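You operate a simulated robot arm through the tools that you are given. There is no shell and no other tool. Be economical: measure what you need, move in short steps, check, and stop when the job is done.

The job below is to be done with a simulated two-armed robot. You get a single attempt, and the scene is never put back.

## Task
On the left part of the left bench, fold the rag in half.
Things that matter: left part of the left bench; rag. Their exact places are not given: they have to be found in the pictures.

It is judged by the outcome, as a careful person would: the job done as asked, and still so three seconds after it is handed in. It fails if anything else is knocked over, pushed out of place, dropped, spilled or broken. Flat cloth is picked up by pressing the open fingertips on it (5 to 10 N) and closing them slowly along it; thin cloth reads only 2 to 8 mm in the jaws.

## Robot
Two 7-joint arms with two-finger parallel grippers on one trunk, on a base that drives. Base frame: it is fixed to the floor where the robot stands at the start and does not move with it; the origin is under the middle of the robot, x ahead of it, y to its left, z up; the surface under the hand at the start is at about z = 810. Readings come in mm, rad, newtons and seconds.
The left shoulder is at the start at [80, 131, 947], the right one opposite. With the tool pointing down near the work surface each hand reaches from about 400 to 860 mm from the robot's upright axis, wherever it stands, measured 20 degrees to its own side. Places, roughly: left part of the left bench [700, -700, 800]. Payload 1.57 kg a hand.
The TCP of each hand is the grasp point between the finger pads, 30 mm short of the fingertips. In the tool frame z runs along the fingers and y along their closing line. Largest opening 110 mm; finger width 24, thickness 12; the body of the gripper, 48 by 112 mm, starts 78 mm behind the TCP.
Orientation is that of the tool frame in the base frame, as a unit quaternion [x, y, z, w]. With the fingers straight down and closing along the base's y, the tool's x points along the base's -x, its y along +y and its z along -z.

## Interface
- The arms move only by the tool jog_arm. It takes "left_deltas", "right_deltas" or both (then of equal length, played together; a hand with none holds still); each is a list of rows, each a list of 3 entries, a list of its own where there are three numbers: the finger opening in mm, from 0 to 110, then the shift along the tool's x, y, z in mm, then the turn, a rotation vector about the tool's x, y, z in rad. In form: [[gripper, [x, y, z], [ax, ay, az]], ...]. A call has 1 to 10 rows; each row is the pose to reach, as a shift and turn from the pose commanded when the call began, along the tool's axes at that moment. Each row takes 0.2 s and may step no farther than 50 mm and 0.15 rad from the row before; otherwise, or with a gripper value out of range, the whole call is refused. Where a pose cannot be reached the arm comes as near as it can. A force on the tool above 40 N (or 10 N above the force at the start of the call, whichever is more), or a blocked arm, ends the call early, and 0.2 s more pass. Each finger travels about 108 mm/s and halts on what it meets, pressing with about 36 N; the grip force reading is that of the motor and also rises with nothing between the fingers. The clock runs only during rows and for 0.2 s after the last one: add rows that repeat a pose to give the fingers time. It gives the time, the measured TCP pose, the force on the tool (base axes), the opening and the grip force at its end, in the units of the frame above (readings bear some noise), with the torque about the TCP (base axes, N m) and any sound that the robot's microphone picked up.
- Cameras (640 x 400 px; columns grow to the right, rows downward): "scene" is now at [-59, -1.4, 1404]; the picture's right is [-0.03, -1.00, -0.00], its down [-0.72, 0.02, -0.69] and it looks along [0.69, -0.02, -0.72] (base axes); focal length 279 px, centre (320, 200). "left" rides on the left gripper at [70, -16, -141] in its tool frame; the picture's right is [0.23, 0.97, 0.00], its down [-0.86, 0.20, -0.48] and it looks along [-0.47, 0.11, 0.88] (tool axes); focal length 222 px, centre (320, 200). "right" rides on the right gripper at [70, 16, -141] in its tool frame; the picture's right is [-0.23, 0.97, 0.00], its down [-0.86, -0.20, -0.48] and it looks along [-0.47, -0.11, 0.88] (tool axes); focal length 222 px, centre (320, 200).
- snapshot(camera): a new picture of that camera. The clock stands still meanwhile.
- roll_base(legs): drives the robot by 1 to 6 legs, each [ahead, left, turn to the left] in mm, mm and rad, along the robot's own axes; the way and the turn of a leg run together, so that a leg with both is an arc; at most 1500 mm and 3.142 rad a leg. The arms and the cameras ride along, it lands a little off, and it stops where it bumps. It gives what a move gives.
- turn_head(pan, tilt): turns the head with the scene camera to pan (to the left, within 1.902 rad either way) and tilt (down, from -0.506 to 1.204), counted from straight ahead of the robot. It gives what a move gives.
- point_at(camera, pixels): for up to 12 pixels [column, row] of the newest picture of that camera ("zoom" is the newest enlarged one), the place [x, y, z] in the base frame of the surface seen there, good to about 3 mm. The clock stands still meanwhile.
- close_up(camera, box): a new picture of the part [left, top, right, bottom] of that camera's present view, enlarged. The clock stands still meanwhile.
- hand_in(): hands the job in; it is judged then, once.

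Go step by step. Measure first, check grasps and placings, and put right what went wrong. The budget is 80 turns and 62 pictures, counting those below and the enlarged ones. Unless the task says otherwise, let go and move clear before handing in, and close with one line.

The tools are called after "Call:" as a command line: name --argument value ..., lists and objects as JSON in quotes. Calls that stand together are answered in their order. jog_arm: Moves the arms, as the interface text tells. Its arguments: {"type":"object","properties":{"left_deltas":{"type":"array","items":{"type":"array"}},"right_deltas":{"type":"array","items":{"type":"array"}}},"required":[]} The other tools are called the same way: roll_base (legs) drives the base; turn_head (pan, tilt) turns the head that bears the scene camera; snapshot (camera) takes a picture; point_at (camera, pixels) gives the place of the surface under pixels of a picture; close_up (camera, box) takes an enlarged picture of a part of a camera's view; hand_in () hands the job in.

At the start:

```text
time_s: 0.0
left_tcp_pos: [576.7, -45.1, 980.0]
left_ee_rot: [0.0, 1.0, 0.0, 0.0]
left_wrist_force: [0.4, -0.5, -1.1]
left_ft_torque: [0.01, -0.01, -0.02]
left_opening: 110.0
left_grasp_force: 0.1
right_tcp_pos: [507.2, -512.9, 976.6]
right_ee_rot: [0.0, 1.0, 0.0, 0.0]
right_wrist_force: [-0.4, -0.5, 0.0]
right_ft_torque: [0.01, -0.02, 0.0]
right_opening: 110.4
right_grasp_force: 0.0
robot x, y, heading: [1.9, 0.8, 0.003]
head pan, tilt: [-0.026, 0.808]
```

scene: 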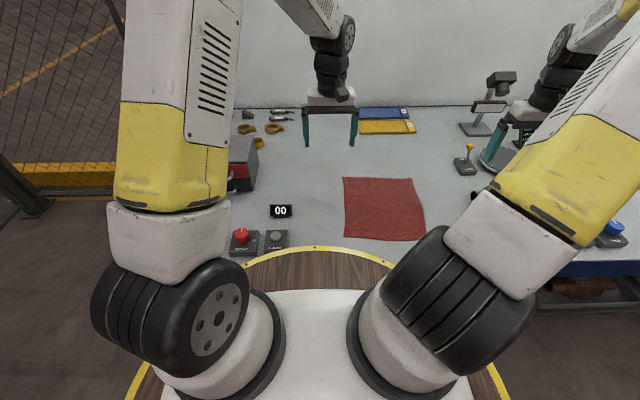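
right: 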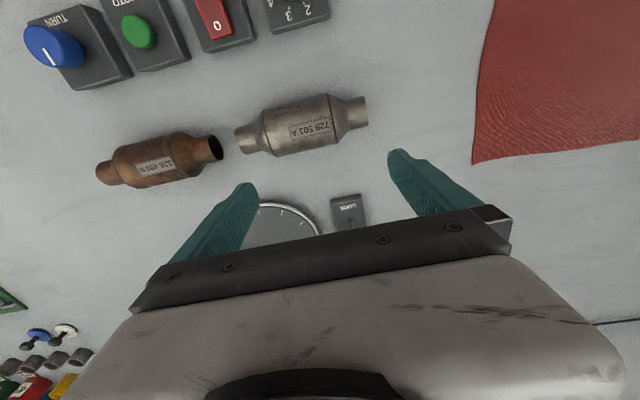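
left: 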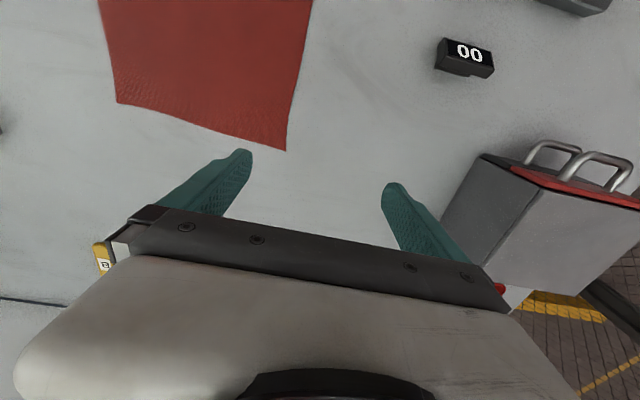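

The red rag shows at scene pixels (343,177), (411,178), (426,240), (345,239). I'll measure its corners and edges.

Call:
point_at --camera "scene" --pixels '[[345, 179], [410, 180], [423, 237], [347, 236], [380, 205], [377, 180], [384, 237], [345, 208], [417, 208], [280, 211], [320, 130], [462, 160]]'

Call:
close_up --camera "scene" --box '[300, 150, 460, 250]'

Call:
turn_head --pan -0.6 --tilt 0.7

Call:
snapshot --camera "scene"

```text
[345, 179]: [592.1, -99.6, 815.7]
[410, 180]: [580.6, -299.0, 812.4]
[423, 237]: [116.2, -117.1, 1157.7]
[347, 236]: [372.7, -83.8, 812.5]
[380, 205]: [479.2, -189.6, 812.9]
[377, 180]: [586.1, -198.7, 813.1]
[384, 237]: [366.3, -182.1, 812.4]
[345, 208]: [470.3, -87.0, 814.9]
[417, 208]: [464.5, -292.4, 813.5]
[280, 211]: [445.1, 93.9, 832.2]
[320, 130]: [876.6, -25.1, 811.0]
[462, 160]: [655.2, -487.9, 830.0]
```

```text
4.00 times, centred on (380, 200) of scene
```

zoom: 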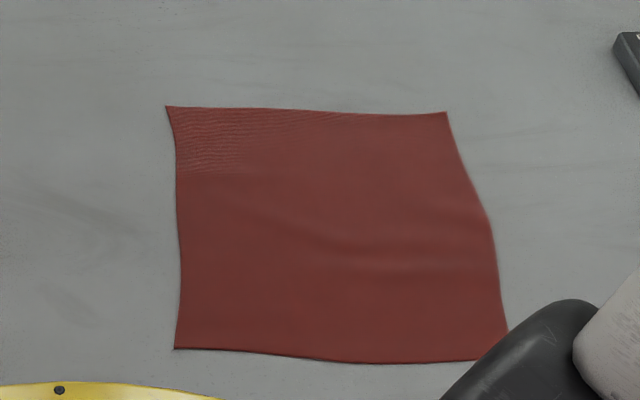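

```text
time_s: 1.0
left_tcp_pos: [577.4, -45.8, 979.8]
left_ee_rot: [0.0, 1.0, 0.0, 0.0]
left_wrist_force: [-0.3, -0.5, 0.2]
left_ft_torque: [-0.01, 0.0, 0.0]
left_opening: 110.0
left_grasp_force: 0.1
right_tcp_pos: [506.8, -512.5, 976.3]
right_ee_rot: [0.001, 1.0, 0.0, 0.0]
right_wrist_force: [0.0, -0.5, -0.4]
right_ft_torque: [0.03, 0.01, -0.03]
right_opening: 110.2
right_grasp_force: 0.1
robot x, y, heading: [1.0, 1.1, 0.005]
head pan, tilt: [-0.6, 0.7]
```

```text
57 pictures are left
```

scene: 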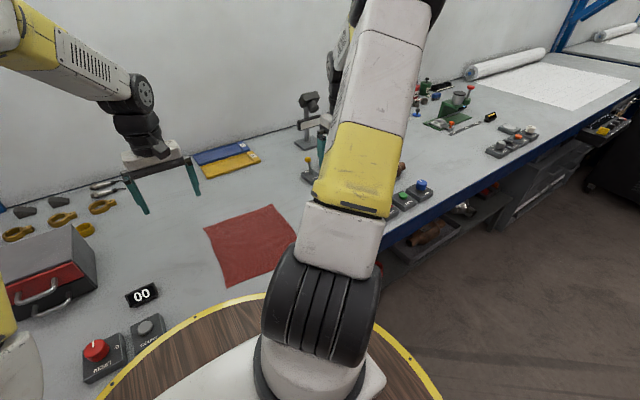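

The rag lies flat at about x 370–595, y -90 to -300 on a z≈811 top, alone. I'll fold the far edge onto the near edge with both hands; first bring the right hand inward, then drive back and right so the rag is centred and in comfortable reach.

Call:
jog_arm --right_deltas '[[110, [0, 40, -10], [0, 0, 0]], [110, [0, 80, -20], [0, 0, 0]], [110, [0, 120, -20], [0, 0, 0]]]'

Call:
roll_base --legs '[[-120, -190, 0]]'

Call:
turn_head --pan 0.0 --tilt 0.8

Call:
snapshot --camera "scene"

```text
time_s: 1.8
left_tcp_pos: [578.3, -45.3, 979.6]
left_ee_rot: [0.0, 1.0, 0.001, 0.0]
left_wrist_force: [-0.3, 0.1, -0.5]
left_ft_torque: [0.0, 0.0, 0.0]
left_opening: 110.0
left_grasp_force: 0.0
right_tcp_pos: [505.3, -391.9, 995.6]
right_ee_rot: [0.001, 1.0, 0.001, 0.0]
right_wrist_force: [-0.1, -0.3, -0.7]
right_ft_torque: [0.01, 0.0, 0.02]
right_opening: 110.1
right_grasp_force: 0.2
robot x, y, heading: [-0.7, -1.1, -0.0]
head pan, tilt: [-0.6, 0.7]
```

```text
time_s: 3.5
left_tcp_pos: [459.9, -237.5, 979.9]
left_ee_rot: [-0.002, 1.0, 0.0, 0.001]
left_wrist_force: [0.4, -0.6, 0.0]
left_ft_torque: [0.02, 0.02, -0.04]
left_opening: 109.8
left_grasp_force: 0.0
right_tcp_pos: [388.8, -584.7, 995.6]
right_ee_rot: [0.0, 1.0, 0.0, 0.0]
right_wrist_force: [-0.4, 0.0, 0.4]
right_ft_torque: [0.0, 0.02, 0.01]
right_opening: 109.9
right_grasp_force: 0.0
robot x, y, heading: [-117.9, -193.1, 0.002]
head pan, tilt: [-0.6, 0.7]
```

```text
time_s: 4.5
left_tcp_pos: [460.4, -237.9, 981.3]
left_ee_rot: [-0.001, 1.0, 0.0, 0.0]
left_wrist_force: [-1.1, -0.4, -0.1]
left_ft_torque: [0.01, 0.0, -0.04]
left_opening: 110.1
left_grasp_force: 0.0
right_tcp_pos: [390.1, -585.4, 994.5]
right_ee_rot: [-0.001, 1.0, 0.0, -0.001]
right_wrist_force: [-0.2, 0.7, -0.2]
right_ft_torque: [0.01, 0.01, 0.02]
right_opening: 110.0
right_grasp_force: 0.1
robot x, y, heading: [-120.9, -193.6, 0.001]
head pan, tilt: [0.0, 0.799]
```

```text
56 pictures are left
```

scene: 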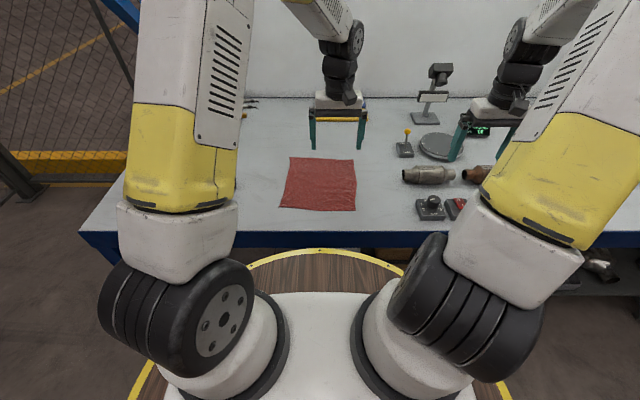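

The whole rag is now visible (corners near (290,158), (353,159), (355,210), (281,207)). I'll measure the corners with an enlarged view.

Call:
close_up --camera "scene" --box '[260, 145, 380, 220]'

Call:
point_at --camera "scene" --pixels '[[291, 159], [352, 160], [354, 209], [282, 206], [406, 148], [320, 184]]'

```text
5.33 times, centred on (320, 182) of scene
```

zoom: 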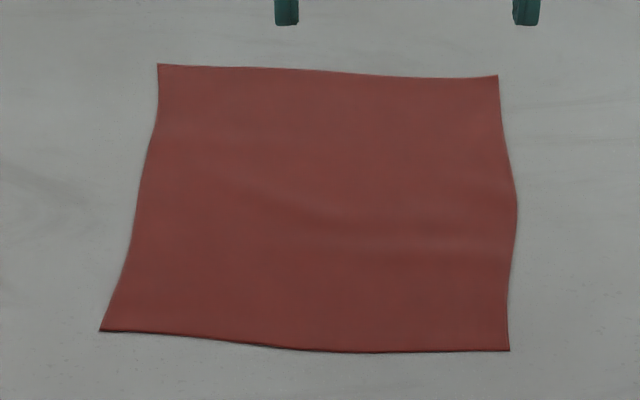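

```text
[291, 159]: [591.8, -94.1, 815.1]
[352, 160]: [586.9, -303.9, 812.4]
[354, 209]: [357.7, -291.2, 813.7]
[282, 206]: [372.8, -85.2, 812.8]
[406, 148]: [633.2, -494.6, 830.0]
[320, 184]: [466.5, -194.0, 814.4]
```

Corners: FL (594,-93), FR (588,-306), NR (357,-294), NL (371,-83). I'll bring the hands above points just inside the two far corners, with openings narrowed to 30 mm.

Call:
jog_arm --left_deltas '[[90, [-30, 29, 0], [0, 0, 0]], [60, [-59, 57, 10], [0, 0, 0]], [40, [-89, 86, 20], [0, 0, 0]], [30, [-118, 114, 40], [0, 0, 0]], [30, [-118, 114, 60], [0, 0, 0]], [30, [-118, 114, 80], [0, 0, 0]], [30, [-118, 114, 80], [0, 0, 0]], [30, [-118, 114, 80], [0, 0, 0]], [30, [-118, 114, 80], [0, 0, 0]]]' --right_deltas '[[90, [-20, 35, 0], [0, 0, 0]], [60, [-41, 70, 0], [0, 0, 0]], [40, [-61, 105, 0], [0, 0, 0]], [30, [-81, 140, 0], [0, 0, 0]], [30, [-102, 175, 20], [0, 0, 0]], [30, [-122, 210, 40], [0, 0, 0]], [30, [-143, 245, 60], [0, 0, 0]], [30, [-163, 280, 80], [0, 0, 0]], [30, [-183, 309, 95], [0, 0, 0]]]'

Call:
snapshot --camera "left"

Call:
snapshot --camera "right"

Call:
snapshot --camera "scene"

```text
time_s: 6.5
left_tcp_pos: [578.8, -123.9, 901.1]
left_ee_rot: [-0.002, 1.0, 0.0, 0.0]
left_wrist_force: [0.0, 0.5, 0.6]
left_ft_torque: [0.01, 0.03, 0.02]
left_opening: 29.9
left_grasp_force: 0.1
right_tcp_pos: [569.3, -274.4, 899.5]
right_ee_rot: [0.0, 1.0, 0.0, 0.0]
right_wrist_force: [0.3, -0.2, 0.3]
right_ft_torque: [0.04, -0.04, -0.01]
right_opening: 30.0
right_grasp_force: 0.1
robot x, y, heading: [-121.4, -192.5, -0.001]
head pan, tilt: [0.0, 0.799]
```

```text
54 pictures are left
```

left: 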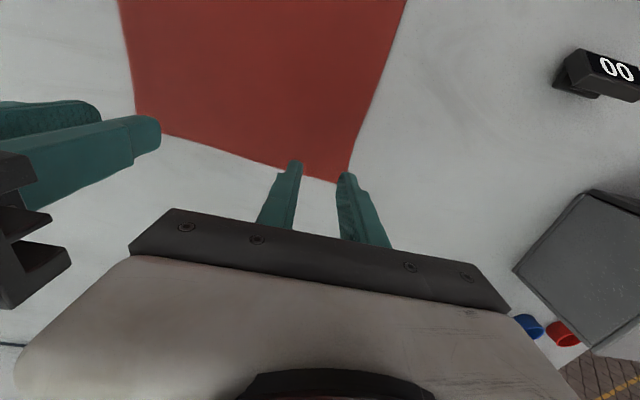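

```text
53 pictures are left
```

right: 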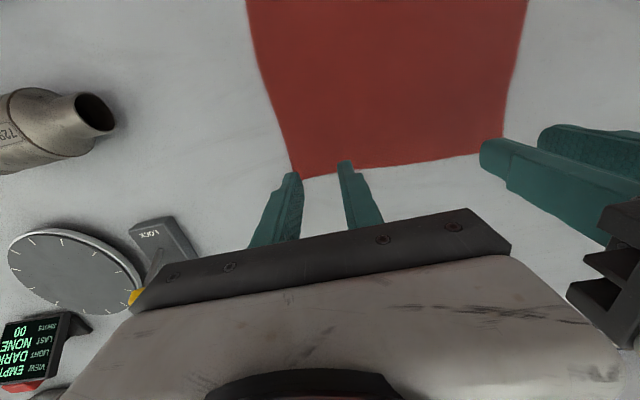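

```text
52 pictures are left
```

scene: 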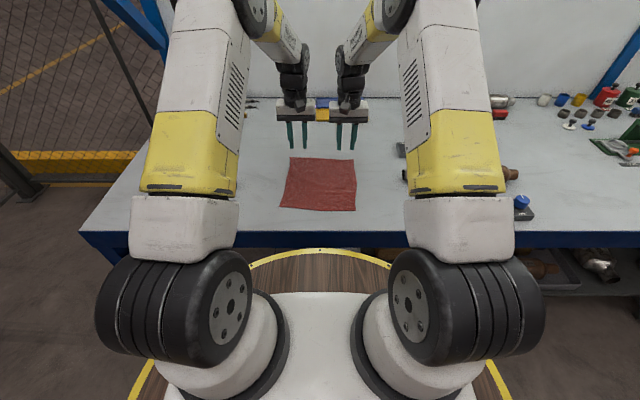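

Hands are aligned just inside the far corners, with fingers about 60 mm above. Descending to 10 mm above, then gently into contact.

Call:
jog_arm --left_deltas '[[30, [0, 0, 25], [0, 0, 0]], [30, [0, 0, 48], [0, 0, 0]], [30, [0, 0, 54], [0, 0, 0]], [30, [0, 0, 57], [0, 0, 0]], [30, [0, 0, 57], [0, 0, 0]]]' --right_deltas '[[30, [-3, 0, 25], [0, 0, 0]], [30, [-3, 0, 46], [0, 0, 0]], [30, [-3, 0, 52], [0, 0, 0]], [30, [-3, 0, 55], [0, 0, 0]], [30, [-3, 0, 55], [0, 0, 0]]]'

Call:
snapshot --camera "left"

Call:
snapshot --camera "right"

```text
time_s: 7.7
left_tcp_pos: [577.7, -123.5, 843.9]
left_ee_rot: [-0.001, 1.0, 0.0, 0.0]
left_wrist_force: [0.1, -0.8, -0.2]
left_ft_torque: [-0.03, 0.01, 0.0]
left_opening: 29.9
left_grasp_force: 0.0
right_tcp_pos: [573.0, -275.0, 845.5]
right_ee_rot: [0.0, 1.0, 0.001, -0.001]
right_wrist_force: [-0.3, 0.3, -0.1]
right_ft_torque: [0.03, -0.04, -0.03]
right_opening: 29.9
right_grasp_force: 0.0
robot x, y, heading: [-118.5, -192.2, 0.004]
head pan, tilt: [0.0, 0.799]
```

```text
51 pictures are left
```

left: 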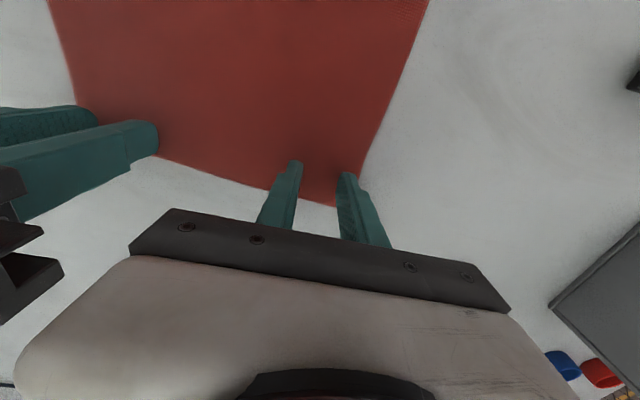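

```text
50 pictures are left
```

right: 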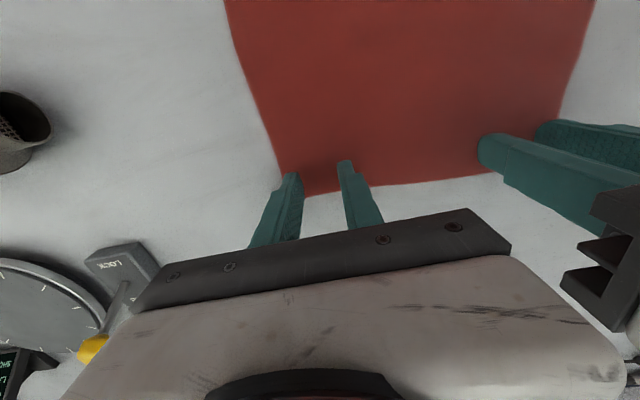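

Fingertips are just above the cloth on both corners. Lowering a few mm to reach 5–10 N.

Call:
jog_arm --left_deltas '[[30, [0, 0, 1], [0, 0, 0]], [30, [0, 0, 2], [0, 0, 0]], [30, [0, 0, 3], [0, 0, 0]], [30, [0, 0, 3], [0, 0, 0]]]' --right_deltas '[[30, [0, 0, 1], [0, 0, 0]], [30, [0, 0, 2], [0, 0, 0]], [30, [0, 0, 3.5], [0, 0, 0]], [30, [0, 0, 3.5], [0, 0, 0]]]'

```text
time_s: 8.7
left_tcp_pos: [578.2, -123.8, 841.6]
left_ee_rot: [-0.001, 1.0, 0.0, 0.001]
left_wrist_force: [-1.2, 0.6, 13.0]
left_ft_torque: [0.26, 0.05, 0.03]
left_opening: 30.1
left_grasp_force: 0.1
right_tcp_pos: [573.8, -275.4, 841.6]
right_ee_rot: [-0.001, 1.0, -0.001, 0.0]
right_wrist_force: [0.5, -0.1, 0.1]
right_ft_torque: [0.04, -0.02, -0.03]
right_opening: 30.0
right_grasp_force: 0.1
robot x, y, heading: [-118.4, -193.4, 0.005]
head pan, tilt: [0.0, 0.799]
```

Left presses at 13 N, right isn't touching. Easing the left 0.6 mm, lowering the right 1 mm.

Call:
jog_arm --left_deltas '[[30, [0, 0, -0.6], [0, 0, 0]], [30, [0, 0, -0.6], [0, 0, 0]]]' --right_deltas '[[30, [0, 0, 0.5], [0, 0, 0]], [30, [0, 0, 1], [0, 0, 0]]]'

```text
time_s: 9.3
left_tcp_pos: [577.6, -123.3, 840.8]
left_ee_rot: [0.0, 1.0, 0.0, 0.001]
left_wrist_force: [2.3, -0.2, 11.0]
left_ft_torque: [0.18, -0.08, 0.01]
left_opening: 30.3
left_grasp_force: 0.1
right_tcp_pos: [574.8, -275.5, 841.6]
right_ee_rot: [-0.001, 1.0, 0.0, 0.001]
right_wrist_force: [-0.4, 0.3, 5.5]
right_ft_torque: [-0.04, -0.02, 0.0]
right_opening: 30.0
right_grasp_force: 0.1
robot x, y, heading: [-114.5, -194.6, -0.001]
head pan, tilt: [0.0, 0.799]
```

Left 11 N, right 5.5 N. Ease the left a little and close both slowly.

Call:
jog_arm --left_deltas '[[30, [0, 0, -0.8], [0, 0, 0]], [27, [0, 0, -0.8], [0, 0, 0]], [24, [0, 0, -0.8], [0, 0, 0]], [21, [0, 0, -0.8], [0, 0, 0]], [18, [0, 0, -0.8], [0, 0, 0]], [15, [0, 0, -0.8], [0, 0, 0]], [12, [0, 0, -0.8], [0, 0, 0]], [8, [0, 0, -0.8], [0, 0, 0]], [4, [0, 0, -0.8], [0, 0, 0]], [0, [0, 0, -0.8], [0, 0, 0]]]' --right_deltas '[[30, [0, 0, 0.4], [0, 0, 0]], [27, [0, 0, 0.4], [0, 0, 0]], [24, [0, 0, 0.4], [0, 0, 0]], [21, [0, 0, 0.4], [0, 0, 0]], [18, [0, 0, 0.4], [0, 0, 0]], [15, [0, 0, 0.4], [0, 0, 0]], [12, [0, 0, 0.4], [0, 0, 0]], [8, [0, 0, 0.4], [0, 0, 0]], [4, [0, 0, 0.4], [0, 0, 0]], [0, [0, 0, 0.4], [0, 0, 0]]]'

Call:
snapshot --camera "left"

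Call:
snapshot --camera "right"

```text
time_s: 11.5
left_tcp_pos: [576.8, -124.6, 842.0]
left_ee_rot: [-0.001, 1.0, 0.0, 0.0]
left_wrist_force: [0.7, 0.2, 0.1]
left_ft_torque: [0.02, -0.02, 0.02]
left_opening: 0.5
left_grasp_force: 21.1
right_tcp_pos: [574.9, -276.7, 841.6]
right_ee_rot: [-0.002, 1.0, -0.001, 0.002]
right_wrist_force: [1.3, -2.9, 30.2]
right_ft_torque: [-0.18, -0.11, 0.0]
right_opening: 2.6
right_grasp_force: 23.8
robot x, y, heading: [-119.1, -195.2, 0.001]
head pan, tilt: [0.0, 0.799]
```

```text
49 pictures are left
```

left: 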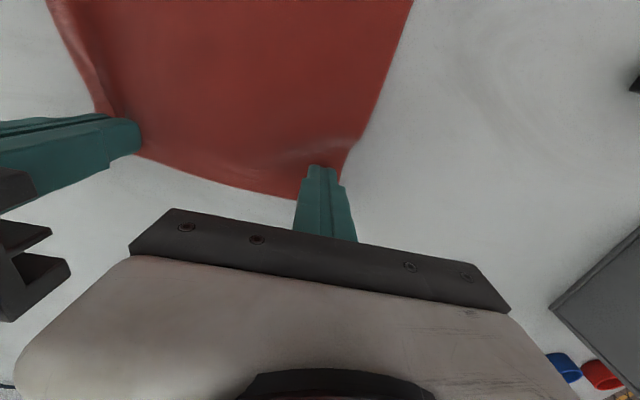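

```text
48 pictures are left
```

right: 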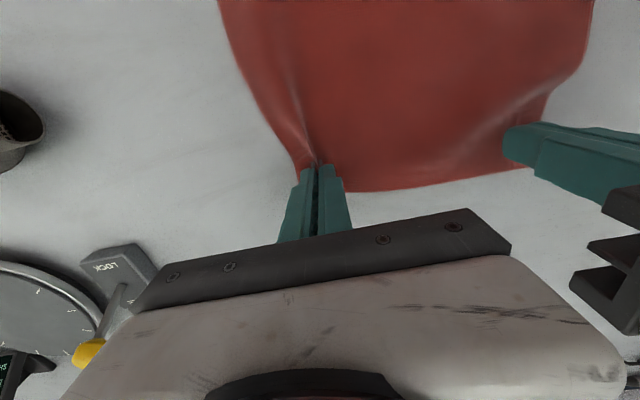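

Right hand has cloth (2.6 mm), left slipped (0.5 mm). I'll ease the right, reopen the left, and press it again.

Call:
jog_arm --left_deltas '[[0, [0, 0, -5], [0, 0, 0]], [15, [0, 0, -8], [0, 0, 0]], [30, [0, 0, -8], [0, 0, 0]], [30, [0, 0, -8], [0, 0, 0]]]' --right_deltas '[[0, [0, 0, -1], [0, 0, 0]], [0, [0, 0, -2], [0, 0, 0]], [0, [0, 0, -2], [0, 0, 0]], [0, [0, 0, -2], [0, 0, 0]]]'

Call:
snapshot --camera "left"

```text
time_s: 12.5
left_tcp_pos: [578.3, -125.1, 850.2]
left_ee_rot: [0.0, 1.0, 0.0, 0.0]
left_wrist_force: [-0.2, 0.2, 1.0]
left_ft_torque: [-0.02, 0.01, -0.04]
left_opening: 30.4
left_grasp_force: 0.0
right_tcp_pos: [574.0, -275.1, 839.9]
right_ee_rot: [-0.001, 1.0, 0.0, -0.001]
right_wrist_force: [1.3, -2.1, 7.4]
right_ft_torque: [-0.02, -0.08, 0.01]
right_opening: 2.5
right_grasp_force: 24.2
robot x, y, heading: [-117.5, -195.8, -0.001]
head pan, tilt: [0.0, 0.799]
```

```text
47 pictures are left
```

left: 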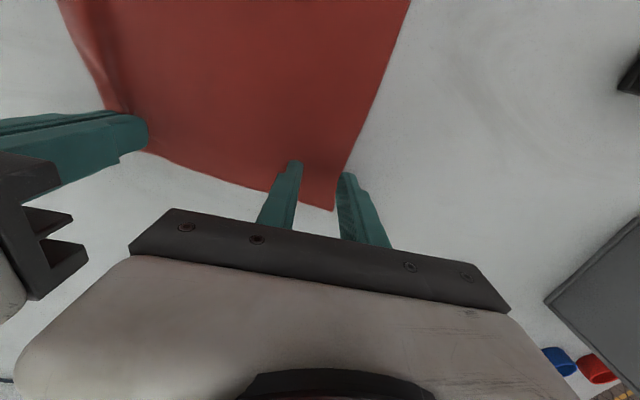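

The cloth edge moved inward, so the +y finger is barely on it. Shift the left hand 10 mm toward -y, 4 mm nearer, and press again.

Call:
jog_arm --left_deltas '[[30, [2, -5, 0], [0, 0, 0]], [30, [4, -10, 3], [0, 0, 0]], [30, [4, -10, 6], [0, 0, 0]], [30, [4, -10, 8], [0, 0, 0]], [30, [4, -10, 9], [0, 0, 0]], [30, [4, -10, 9], [0, 0, 0]]]'

```text
time_s: 13.9
left_tcp_pos: [574.3, -134.8, 841.8]
left_ee_rot: [-0.001, 1.0, 0.0, 0.001]
left_wrist_force: [-0.6, 0.9, 8.3]
left_ft_torque: [0.14, 0.02, 0.03]
left_opening: 30.2
left_grasp_force: 0.2
right_tcp_pos: [575.1, -275.9, 842.4]
right_ee_rot: [0.0, 1.0, -0.001, -0.001]
right_wrist_force: [0.0, 0.0, 0.4]
right_ft_torque: [0.0, -0.03, 0.03]
right_opening: 2.2
right_grasp_force: 23.4
robot x, y, heading: [-113.5, -196.3, 0.003]
head pan, tilt: [0.0, 0.799]
```

8 N, but torque shows nearly all of it on the +y finger. Tilt slightly (0.03 rad) to load both fingers, then close slowly while pressing a bit more.

Call:
jog_arm --left_deltas '[[30, [0, 0, 0.3], [-0.03, 0, 0]], [30, [0, 0, 0.6], [-0.03, 0, 0]], [30, [0, 0, 0.6], [-0.03, 0, 0]]]'

```text
time_s: 14.7
left_tcp_pos: [573.5, -134.5, 841.7]
left_ee_rot: [-0.001, 1.0, 0.015, 0.001]
left_wrist_force: [-0.7, -2.2, 22.8]
left_ft_torque: [-0.61, 0.0, 0.02]
left_opening: 31.2
left_grasp_force: 0.6
right_tcp_pos: [574.7, -276.9, 842.6]
right_ee_rot: [0.0, 1.0, 0.001, 0.0]
right_wrist_force: [-0.3, 0.5, -0.6]
right_ft_torque: [0.0, 0.01, -0.01]
right_opening: 2.3
right_grasp_force: 23.7
robot x, y, heading: [-119.1, -191.3, 0.002]
head pan, tilt: [0.0, 0.799]
```

Overcompensated: load went to the other finger. Halve the tilt and ease up, then close.

Call:
jog_arm --left_deltas '[[30, [0, 0, -0.4], [0.017, 0, 0]], [30, [0, 0, -0.4], [0.017, 0, 0]]]'

```text
time_s: 15.3
left_tcp_pos: [572.6, -132.9, 841.1]
left_ee_rot: [-0.001, 1.0, 0.006, 0.002]
left_wrist_force: [0.9, 0.1, 20.5]
left_ft_torque: [-0.42, -0.06, 0.0]
left_opening: 30.4
left_grasp_force: 0.3
right_tcp_pos: [574.6, -275.9, 842.9]
right_ee_rot: [-0.001, 1.0, 0.0, 0.0]
right_wrist_force: [-0.4, 0.0, 0.3]
right_ft_torque: [0.01, -0.03, -0.01]
right_opening: 2.3
right_grasp_force: 23.9
robot x, y, heading: [-117.5, -192.1, 0.004]
head pan, tilt: [0.0, 0.799]
```

Call:
jog_arm --left_deltas '[[30, [0, 0, -0.5], [0.009, 0, 0]], [30, [0, 0, -0.5], [0.009, 0, 0]]]'

```text
time_s: 15.9
left_tcp_pos: [574.4, -132.9, 841.0]
left_ee_rot: [-0.001, 1.0, 0.003, 0.0]
left_wrist_force: [2.1, 3.0, 18.4]
left_ft_torque: [0.11, -0.05, -0.01]
left_opening: 30.3
left_grasp_force: 0.0
right_tcp_pos: [575.3, -275.5, 842.4]
right_ee_rot: [0.0, 1.0, 0.0, 0.0]
right_wrist_force: [0.3, 0.1, -0.1]
right_ft_torque: [0.03, -0.02, 0.03]
right_opening: 2.4
right_grasp_force: 24.0
robot x, y, heading: [-116.3, -191.3, 0.0]
head pan, tilt: [0.0, 0.799]
```

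Load is balanced now at 18 N. Ease 0.3 mm and close slowly.

Call:
jog_arm --left_deltas '[[30, [0, 0, -0.3], [0, 0, 0]], [27, [0, 0, -0.3], [0, 0, 0]], [24, [0, 0, -0.3], [0, 0, 0]], [21, [0, 0, -0.3], [0, 0, 0]], [18, [0, 0, -0.3], [0, 0, 0]], [15, [0, 0, -0.3], [0, 0, 0]], [12, [0, 0, -0.3], [0, 0, 0]], [8, [0, 0, -0.3], [0, 0, 0]], [4, [0, 0, -0.3], [0, 0, 0]], [0, [0, 0, -0.3], [0, 0, 0]]]'

Call:
snapshot --camera "left"

```text
time_s: 18.1
left_tcp_pos: [572.6, -134.2, 840.8]
left_ee_rot: [-0.001, 1.0, 0.002, 0.0]
left_wrist_force: [0.0, -2.5, 9.6]
left_ft_torque: [-0.05, 0.04, -0.04]
left_opening: 2.2
left_grasp_force: 24.2
right_tcp_pos: [575.3, -275.7, 843.3]
right_ee_rot: [-0.001, 1.0, 0.0, 0.001]
right_wrist_force: [0.9, 3.2, 1.0]
right_ft_torque: [0.07, -0.01, 0.04]
right_opening: 2.3
right_grasp_force: 23.5
robot x, y, heading: [-119.0, -194.2, 0.006]
head pan, tilt: [0.0, 0.799]
```

```text
46 pictures are left
```

left: 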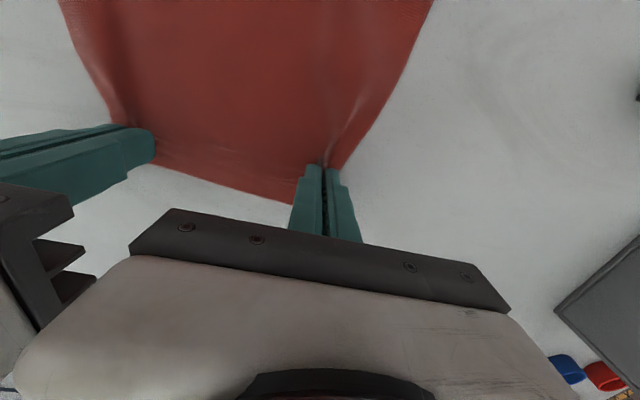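

Both hands now hold cloth (2.2 and 2.3 mm). I'll lift the far edge along an arc while pitching the fingers forward, so the edge turns over properly.

Call:
jog_arm --left_deltas '[[0, [5.6, 0, -13.9], [0, -0.15, 0]], [0, [13, 0, -26.8], [0, -0.3, 0]], [0, [22.5, 0, -38.3], [0, -0.45, 0]], [0, [33.5, 0, -48.4], [0, -0.6, 0]], [0, [46, 0, -56.8], [0, -0.75, 0]], [0, [59.5, 0, -63], [0, -0.9, 0]], [0, [73.7, 0, -67.3], [0, -1.05, 0]]]' --right_deltas '[[0, [5.6, 0, -13.9], [0, -0.15, 0]], [0, [13, 0, -26.8], [0, -0.3, 0]], [0, [22.5, 0, -38.3], [0, -0.45, 0]], [0, [33.5, 0, -48.4], [0, -0.6, 0]], [0, [46, 0, -56.8], [0, -0.75, 0]], [0, [59.5, 0, -63], [0, -0.9, 0]], [0, [73.7, 0, -67.3], [0, -1.05, 0]]]'

Call:
snapshot --camera "scene"

Call:
snapshot --camera "left"

```text
time_s: 19.8
left_tcp_pos: [507.4, -51.0, 907.0]
left_ee_rot: [-0.072, 0.867, 0.035, 0.492]
left_wrist_force: [-0.1, 0.9, -0.2]
left_ft_torque: [-0.01, 0.0, 0.0]
left_opening: 0.1
left_grasp_force: 21.6
right_tcp_pos: [503.2, -345.5, 903.9]
right_ee_rot: [0.057, 0.87, -0.031, 0.489]
right_wrist_force: [0.1, -0.1, 0.1]
right_ft_torque: [0.01, 0.0, 0.02]
right_opening: 1.6
right_grasp_force: 23.1
robot x, y, heading: [-120.1, -195.8, 0.002]
head pan, tilt: [0.0, 0.799]
stopped in row 7 (left hand): the arm was blocked; the commanded pose is now the measured one
```

```text
45 pictures are left
```

scene: 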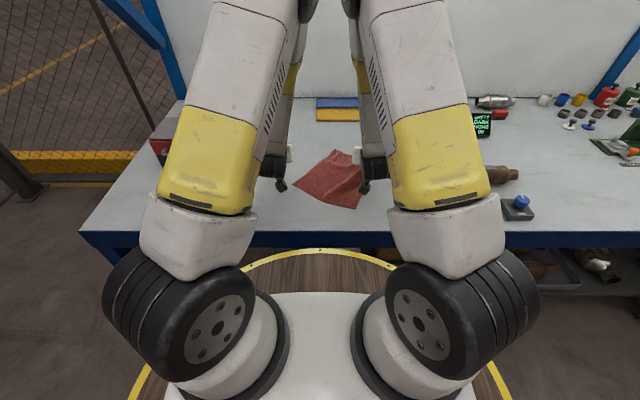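

```text
44 pictures are left
```

left: 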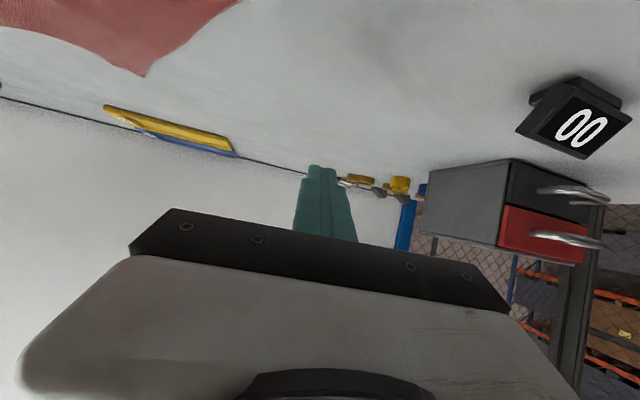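

Pitching made the two wrists collide, pushing the hands apart; the left lost the cloth, the right still holds (1.6 mm). I'll return both hands to vertical, laying the right corner back where it was, and then use vertical hands.

Call:
jog_arm --left_deltas '[[0, [-5.9, 0.3, 4.3], [0.009, 0.129, 0.019]], [0, [-11.9, 0.6, 8.6], [0.018, 0.258, 0.038]], [0, [-17.8, 0.9, 12.9], [0.027, 0.387, 0.057]], [0, [-23.7, 1.1, 17.2], [0.036, 0.515, 0.076]], [0, [-29.7, 1.4, 21.5], [0.046, 0.644, 0.094]], [0, [-35.6, 1.7, 25.9], [0.055, 0.773, 0.113]], [0, [-41.5, 2, 30.2], [0.064, 0.902, 0.132]], [0, [-47.5, 2.3, 34.5], [0.073, 1.031, 0.151]]]' --right_deltas '[[0, [2, 9.4, 9.7], [-0.008, 0.127, -0.015]], [0, [4, 18.8, 19.3], [-0.016, 0.255, -0.03]], [0, [6, 28.1, 29], [-0.024, 0.382, -0.045]], [0, [8, 37.5, 38.7], [-0.032, 0.51, -0.06]], [0, [10, 46.9, 48.4], [-0.041, 0.637, -0.074]], [0, [12, 56.2, 58], [-0.049, 0.765, -0.089]], [0, [14, 65.6, 67.7], [-0.057, 0.892, -0.104]], [0, [16.1, 75, 77.4], [-0.065, 1.02, -0.119]]]'

Call:
snapshot --camera "scene"

Call:
snapshot --camera "left"

```text
time_s: 21.6
left_tcp_pos: [558.4, -41.6, 928.4]
left_ee_rot: [0.001, 1.0, 0.0, 0.001]
left_wrist_force: [0.2, 0.0, 0.9]
left_ft_torque: [0.03, -0.03, 0.0]
left_opening: 0.0
left_grasp_force: 20.9
right_tcp_pos: [568.7, -279.5, 848.1]
right_ee_rot: [0.0, 1.0, 0.0, 0.0]
right_wrist_force: [-0.6, -0.1, 1.9]
right_ft_torque: [0.03, -0.05, -0.01]
right_opening: 1.6
right_grasp_force: 23.3
robot x, y, heading: [-120.5, -192.0, 0.007]
head pan, tilt: [0.0, 0.799]
```

```text
43 pictures are left
```

scene: 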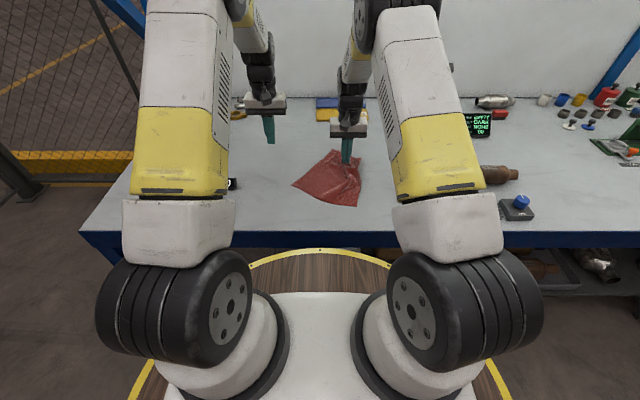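

```text
42 pictures are left
```

left: 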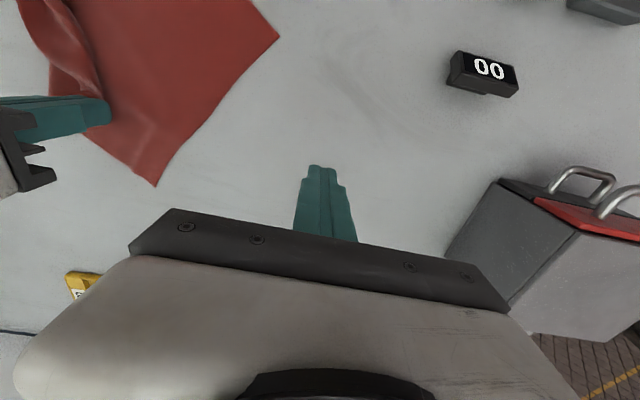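

The rag has rotated a bit and bunched around the right hand. Closer look.

Call:
close_up --camera "scene" --box '[260, 120, 420, 220]'

Call:
point_at --camera "zoom" --pixels '[[297, 122], [130, 252], [382, 342], [403, 250], [380, 180], [250, 200], [330, 250]]'

```text
4.00 times, centred on (340, 170) of scene
```

zoom: 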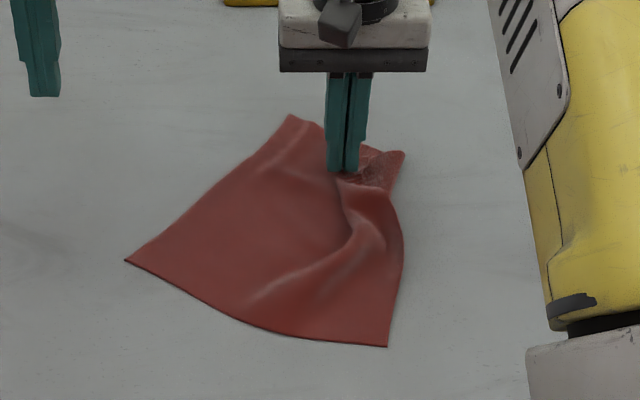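

```text
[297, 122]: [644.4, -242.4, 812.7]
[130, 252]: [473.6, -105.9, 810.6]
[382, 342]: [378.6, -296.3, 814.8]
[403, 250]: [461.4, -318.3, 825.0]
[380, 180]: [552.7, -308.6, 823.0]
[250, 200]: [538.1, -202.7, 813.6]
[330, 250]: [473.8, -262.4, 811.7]
```

FR corner needs to go back ~110 mm toward -y for the rag to be square again (it now lies rotated ~26°). I'll drag it there with the right hand, yawing 0.45 rad to match.

Call:
jog_arm --right_deltas '[[0, [3, -22, 0], [0, 0, 0.09]], [0, [6, -44, 0], [0, 0, 0.18]], [0, [9, -66, 0], [0, 0, 0.27]], [0, [12, -88, 0], [0, 0, 0.36]], [0, [14, -105, 1], [0, 0, 0.45]], [0, [14, -105, 3], [0, 0, 0.45]]]'

Call:
close_up --camera "scene" --box '[260, 120, 420, 220]'

```text
time_s: 22.9
left_tcp_pos: [560.0, -40.4, 928.2]
left_ee_rot: [0.001, 1.0, 0.0, 0.0]
left_wrist_force: [-0.3, 0.3, 0.3]
left_ft_torque: [-0.01, -0.02, -0.01]
left_opening: 0.0
left_grasp_force: 21.2
right_tcp_pos: [557.8, -383.3, 844.7]
right_ee_rot: [0.223, 0.975, 0.0, 0.001]
right_wrist_force: [0.3, 0.4, 1.8]
right_ft_torque: [-0.03, 0.04, 0.02]
right_opening: 1.6
right_grasp_force: 23.7
robot x, y, heading: [-116.5, -195.0, 0.002]
head pan, tilt: [0.0, 0.799]
```

```text
4.00 times, centred on (340, 170) of scene
```

zoom: 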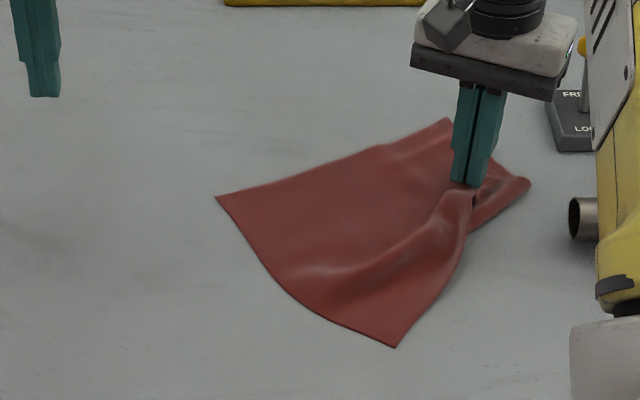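

The rag slid along rather than spreading. I'll release, move the right hand clear and see the free state.

Call:
jog_arm --right_deltas '[[10, [0, 0, 0], [0, 0, 0]], [25, [0, 0, -10], [0, 0, 0]], [30, [0, 0, -40], [0, 0, 0]], [30, [0, -40, -80], [0, 0, -0.15]], [30, [0, -80, -100], [0, 0, -0.3]], [30, [0, -80, -100], [0, 0, -0.45]]]'

Call:
close_up --camera "scene" --box '[280, 120, 440, 220]'

Call:
point_at --camera "zoom" --pixels '[[140, 198], [368, 125], [446, 182], [315, 343], [390, 190], [230, 180], [300, 260], [200, 260], [500, 100], [525, 210]]'

```text
refused: row 4 steps farther than a row can; nothing moved
```

```text
4.00 times, centred on (360, 170) of scene
```

zoom: 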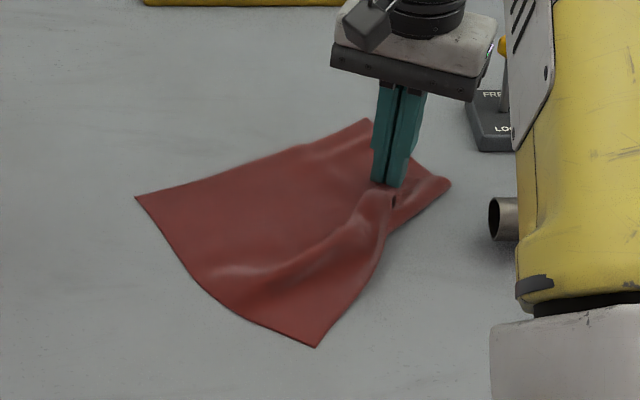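

```text
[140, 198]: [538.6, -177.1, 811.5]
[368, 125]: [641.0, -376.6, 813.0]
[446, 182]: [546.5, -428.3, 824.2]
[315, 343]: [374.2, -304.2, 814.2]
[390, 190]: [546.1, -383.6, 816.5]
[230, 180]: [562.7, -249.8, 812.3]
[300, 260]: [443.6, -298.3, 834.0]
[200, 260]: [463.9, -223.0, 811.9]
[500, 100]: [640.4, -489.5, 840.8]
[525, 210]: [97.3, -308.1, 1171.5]
```

Corners before release: NL (540,-175), FL (643,-376), FR (547,-430), NR (373,-304). With the right hand still holding near FR, I'll press the left fingers near NL and drag it toward +y to stretch the diagonal.

Call:
jog_arm --left_deltas '[[0, [5, -40, 0], [0, 0, 0]], [0, [12, -80, 10], [0, 0, 0]], [0, [18, -120, 20], [0, 0, 0]], [0, [22, -155, 40], [0, 0, 0]], [0, [22, -163, 70], [0, 0, 0]], [0, [22, -163, 83], [0, 0, 0]], [0, [22, -163, 86], [0, 0, 0]], [0, [22, -163, 87.5], [0, 0, 0]], [0, [22, -163, 87.5], [0, 0, 0]]]'

```text
time_s: 24.9
left_tcp_pos: [538.5, -204.5, 841.3]
left_ee_rot: [0.001, 1.0, 0.0, 0.001]
left_wrist_force: [-0.2, 0.0, 2.9]
left_ft_torque: [0.03, -0.04, 0.02]
left_opening: 0.1
left_grasp_force: 21.2
right_tcp_pos: [557.2, -382.0, 844.3]
right_ee_rot: [0.223, 0.975, 0.0, 0.001]
right_wrist_force: [0.7, 0.2, 2.6]
right_ft_torque: [-0.04, 0.03, 0.0]
right_opening: 1.6
right_grasp_force: 23.2
robot x, y, heading: [-116.4, -195.1, 0.002]
head pan, tilt: [0.0, 0.799]
```

Call:
jog_arm --left_deltas '[[0, [0, 0, 0.8], [0, 0, 0]], [0, [0, 8, 0.8], [0, 0, 0]], [0, [0, 16, 0.8], [0, 0, 0]], [0, [0, 24, 0.8], [0, 0, 0]], [0, [0, 32, 0.8], [0, 0, 0]], [0, [0, 40, 0.8], [0, 0, 0]], [0, [0, 45, 0.8], [0, 0, 0]]]'

Call:
snapshot --camera "scene"

Call:
close_up --camera "scene" --box '[280, 120, 440, 220]'

```text
time_s: 26.6
left_tcp_pos: [537.7, -159.1, 841.6]
left_ee_rot: [0.002, 1.0, 0.0, 0.001]
left_wrist_force: [0.3, -4.1, 14.9]
left_ft_torque: [-0.12, -0.04, -0.04]
left_opening: 0.4
left_grasp_force: 21.9
right_tcp_pos: [555.0, -383.1, 846.0]
right_ee_rot: [0.222, 0.975, -0.001, 0.001]
right_wrist_force: [-0.1, 1.6, 2.4]
right_ft_torque: [0.05, 0.03, 0.05]
right_opening: 1.5
right_grasp_force: 23.3
robot x, y, heading: [-118.3, -192.4, 0.005]
head pan, tilt: [0.0, 0.799]
```

```text
38 pictures are left
```

scene: 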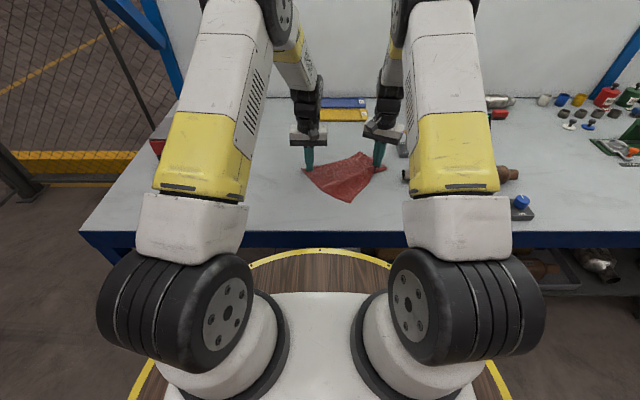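

```text
4.00 times, centred on (360, 170) of scene
```

zoom: 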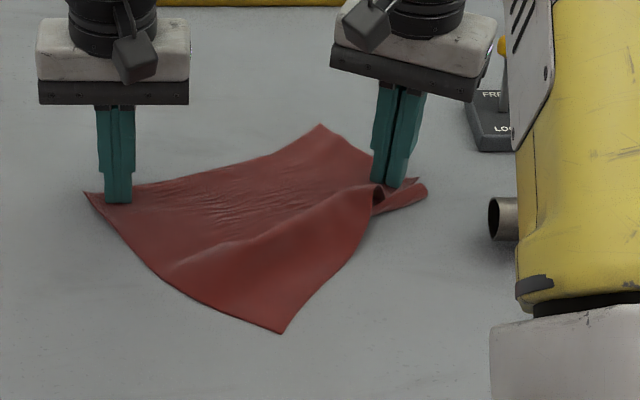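

Press-drag works: NL moved left. Now release the right hand and lift it to see the FR corner.

Call:
jog_arm --right_deltas '[[15, [0, 0, 0], [0, 0, 0]], [40, [0, 0, 0], [0, 0, 0]], [40, [0, 0, -25], [0, 0, 0]], [40, [0, 0, -60], [0, 0, 0]], [30, [0, -35, -80], [0, 0, -0.1]], [20, [0, -70, -90], [0, 0, -0.2]], [10, [0, -100, -90], [0, 0, -0.3]], [0, [0, -120, -90], [0, 0, -0.45]]]'

Call:
close_up --camera "scene" --box '[280, 120, 440, 220]'

Call:
point_at --camera "zoom" --pixels '[[90, 197], [318, 130], [412, 185], [280, 327], [425, 190], [350, 230], [250, 200]]'

```text
time_s: 28.4
left_tcp_pos: [537.0, -158.7, 841.5]
left_ee_rot: [0.001, 1.0, 0.0, 0.001]
left_wrist_force: [0.3, -3.7, 18.3]
left_ft_torque: [-0.06, -0.1, -0.02]
left_opening: 0.0
left_grasp_force: 21.1
right_tcp_pos: [504.2, -492.0, 934.8]
right_ee_rot: [-0.001, 1.0, 0.0, 0.001]
right_wrist_force: [-0.8, 0.5, 0.0]
right_ft_torque: [-0.02, 0.05, 0.01]
right_opening: 0.2
right_grasp_force: 22.0
robot x, y, heading: [-119.8, -195.3, 0.0]
head pan, tilt: [0.0, 0.799]
```

```text
4.00 times, centred on (360, 170) of scene
```

zoom: 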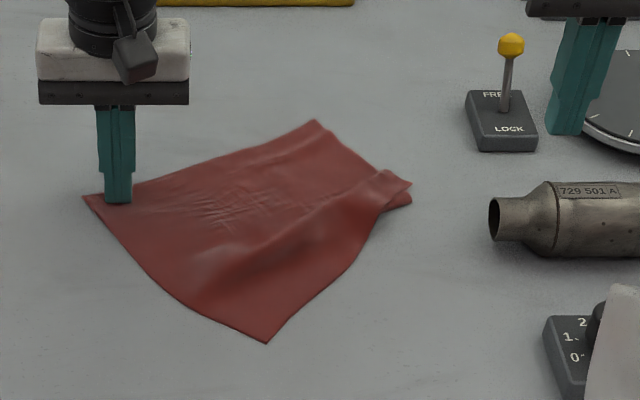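

```text
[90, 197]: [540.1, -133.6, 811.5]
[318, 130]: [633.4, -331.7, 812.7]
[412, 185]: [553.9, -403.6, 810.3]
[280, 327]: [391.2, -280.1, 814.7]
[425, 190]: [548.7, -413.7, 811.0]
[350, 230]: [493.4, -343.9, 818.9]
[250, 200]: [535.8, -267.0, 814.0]
```

A ridge runs from the middle to the FR corner; the edge there is Z-folded. View it from the right wrist camera.

Call:
snapshot --camera "right"

Call:
close_up --camera "scene" --box '[340, 145, 404, 185]'

```text
35 pictures are left
```

right: 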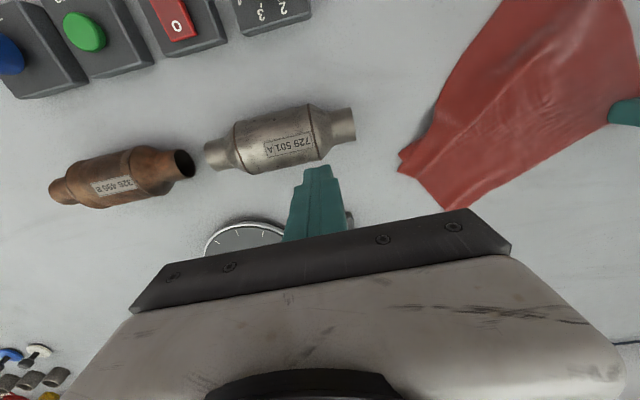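

```text
10.00 times, centred on (372, 165) of scene
```

zoom: 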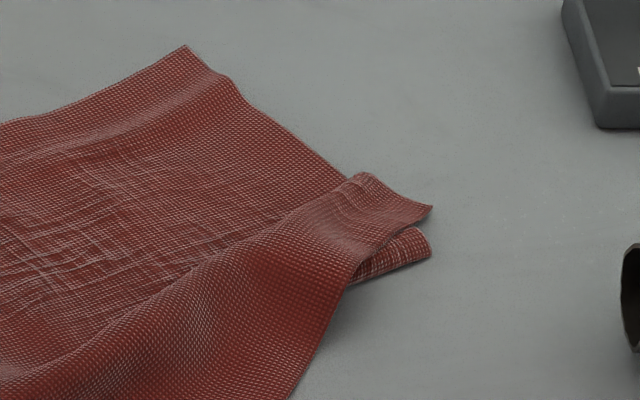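

The true FR corner is the upper tip at zoom (430,205), with a Z-fold under it. Measure the tip and nearby obstacles.

Call:
point_at --camera "zoom" --pixels '[[426, 206], [400, 200], [365, 178], [425, 250], [350, 182], [370, 230]]'

Call:
point_at --camera "right" --pixels '[[405, 158], [345, 125], [445, 205], [290, 25], [310, 8], [430, 150]]'

```text
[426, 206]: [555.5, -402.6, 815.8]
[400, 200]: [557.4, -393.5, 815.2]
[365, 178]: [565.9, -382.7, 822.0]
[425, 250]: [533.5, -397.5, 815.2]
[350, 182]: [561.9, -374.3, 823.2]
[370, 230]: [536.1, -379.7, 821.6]
```

```text
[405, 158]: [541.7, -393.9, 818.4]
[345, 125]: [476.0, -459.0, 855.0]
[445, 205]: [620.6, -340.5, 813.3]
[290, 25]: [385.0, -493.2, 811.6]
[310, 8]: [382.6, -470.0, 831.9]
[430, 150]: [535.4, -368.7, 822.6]
```

I'll pinch the FR tip with the right hand at about (556,-390).

Call:
jog_arm --right_deltas '[[10, [-16, 35, 0], [0, 0, 0]], [24, [-35, 70, 0], [0, 0, 0]], [26, [-50, 102, 20], [0, 0, 0]], [26, [-52, 102, 55], [0, 0, 0]], [26, [-52, 102, 80], [0, 0, 0]], [26, [-52, 102, 88], [0, 0, 0]], [26, [-52, 102, 91], [0, 0, 0]], [26, [-52, 102, 92], [0, 0, 0]], [26, [-52, 102, 92], [0, 0, 0]]]'

Call:
close_up --camera "scene" --box '[340, 145, 404, 185]'

```text
time_s: 30.4
left_tcp_pos: [537.1, -159.1, 841.5]
left_ee_rot: [0.002, 1.0, 0.0, 0.001]
left_wrist_force: [0.7, -1.4, 20.6]
left_ft_torque: [-0.03, -0.14, 0.01]
left_opening: 0.2
left_grasp_force: 21.6
right_tcp_pos: [555.0, -389.7, 842.2]
right_ee_rot: [0.0, 1.0, 0.0, 0.0]
right_wrist_force: [-0.3, 0.2, 2.2]
right_ft_torque: [0.03, 0.01, 0.03]
right_opening: 25.8
right_grasp_force: 0.1
robot x, y, heading: [-122.7, -195.0, 0.002]
head pan, tilt: [0.0, 0.799]
```

```text
10.00 times, centred on (372, 165) of scene
```

zoom: 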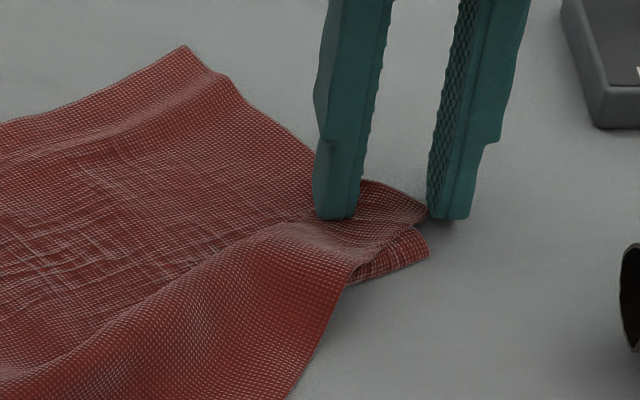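

The tip lies between the fingers. Press slightly more and close slowly.

Call:
jog_arm --right_deltas '[[26, [0, 4, 0.5], [0, 0, 0]], [26, [0, 4, 1], [0, 0, 0]], [22, [0, 4, 1], [0, 0, 0]], [18, [0, 4, 1], [0, 0, 0]], [14, [0, 4, 1], [0, 0, 0]], [10, [0, 4, 1], [0, 0, 0]], [6, [0, 4, 1], [0, 0, 0]], [2, [0, 4, 1], [0, 0, 0]], [0, [0, 4, 1], [0, 0, 0]], [0, [0, 4, 1], [0, 0, 0]]]'

Call:
close_up --camera "scene" --box '[340, 145, 404, 185]'

```text
time_s: 32.5
left_tcp_pos: [537.9, -158.7, 842.0]
left_ee_rot: [0.001, 1.0, 0.0, 0.001]
left_wrist_force: [3.4, -2.5, 17.4]
left_ft_torque: [-0.05, -0.15, 0.01]
left_opening: 0.0
left_grasp_force: 21.1
right_tcp_pos: [556.1, -385.1, 843.5]
right_ee_rot: [0.0, 1.0, 0.0, 0.001]
right_wrist_force: [-0.3, 2.4, 10.2]
right_ft_torque: [0.08, -0.02, -0.02]
right_opening: 2.9
right_grasp_force: 23.9
robot x, y, heading: [-116.9, -194.2, 0.004]
head pan, tilt: [0.0, 0.799]
```

```text
10.00 times, centred on (372, 165) of scene
```

zoom: 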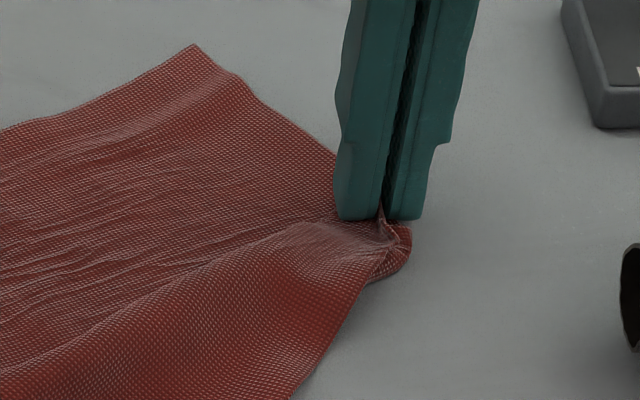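

Held (2.9 mm). Lift 35 mm and carry the corner toward the near side, with the NL corner still pinned by the left hand.

Call:
jog_arm --right_deltas '[[0, [0, 0, -18], [0, 0, 0]], [0, [5, -3, -36], [0, 0, 0]], [0, [25, -8, -40], [0, 0, 0]], [0, [50, -13, -40], [0, 0, 0]], [0, [75, -18, -36], [0, 0, 0]], [0, [95, -22, -25], [0, 0, 0]], [0, [105, -26, -12], [0, 0, 0]], [0, [105, -28, -4], [0, 0, 0]]]'

Call:
close_up --camera "scene" --box '[270, 125, 430, 225]'

```text
time_s: 34.4
left_tcp_pos: [537.8, -159.1, 840.8]
left_ee_rot: [0.001, 1.0, 0.0, 0.001]
left_wrist_force: [1.2, -2.3, 21.1]
left_ft_torque: [-0.05, -0.15, -0.04]
left_opening: 0.0
left_grasp_force: 21.0
right_tcp_pos: [451.1, -412.8, 848.4]
right_ee_rot: [-0.001, 1.0, 0.0, 0.0]
right_wrist_force: [1.4, 3.7, 0.6]
right_ft_torque: [0.12, -0.05, -0.02]
right_opening: 2.5
right_grasp_force: 23.6
robot x, y, heading: [-119.0, -195.8, -0.0]
head pan, tilt: [0.0, 0.799]
```

```text
4.00 times, centred on (350, 175) of scene
```

zoom: 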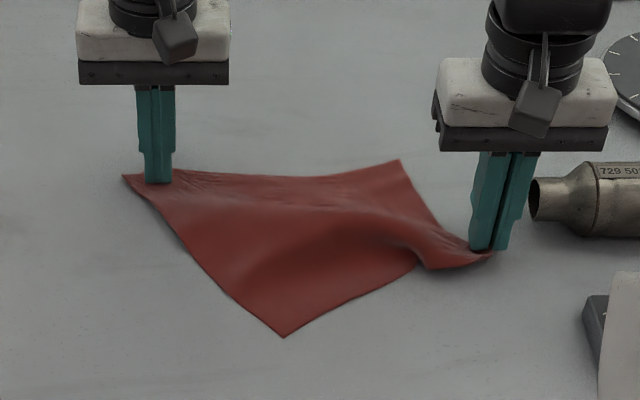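

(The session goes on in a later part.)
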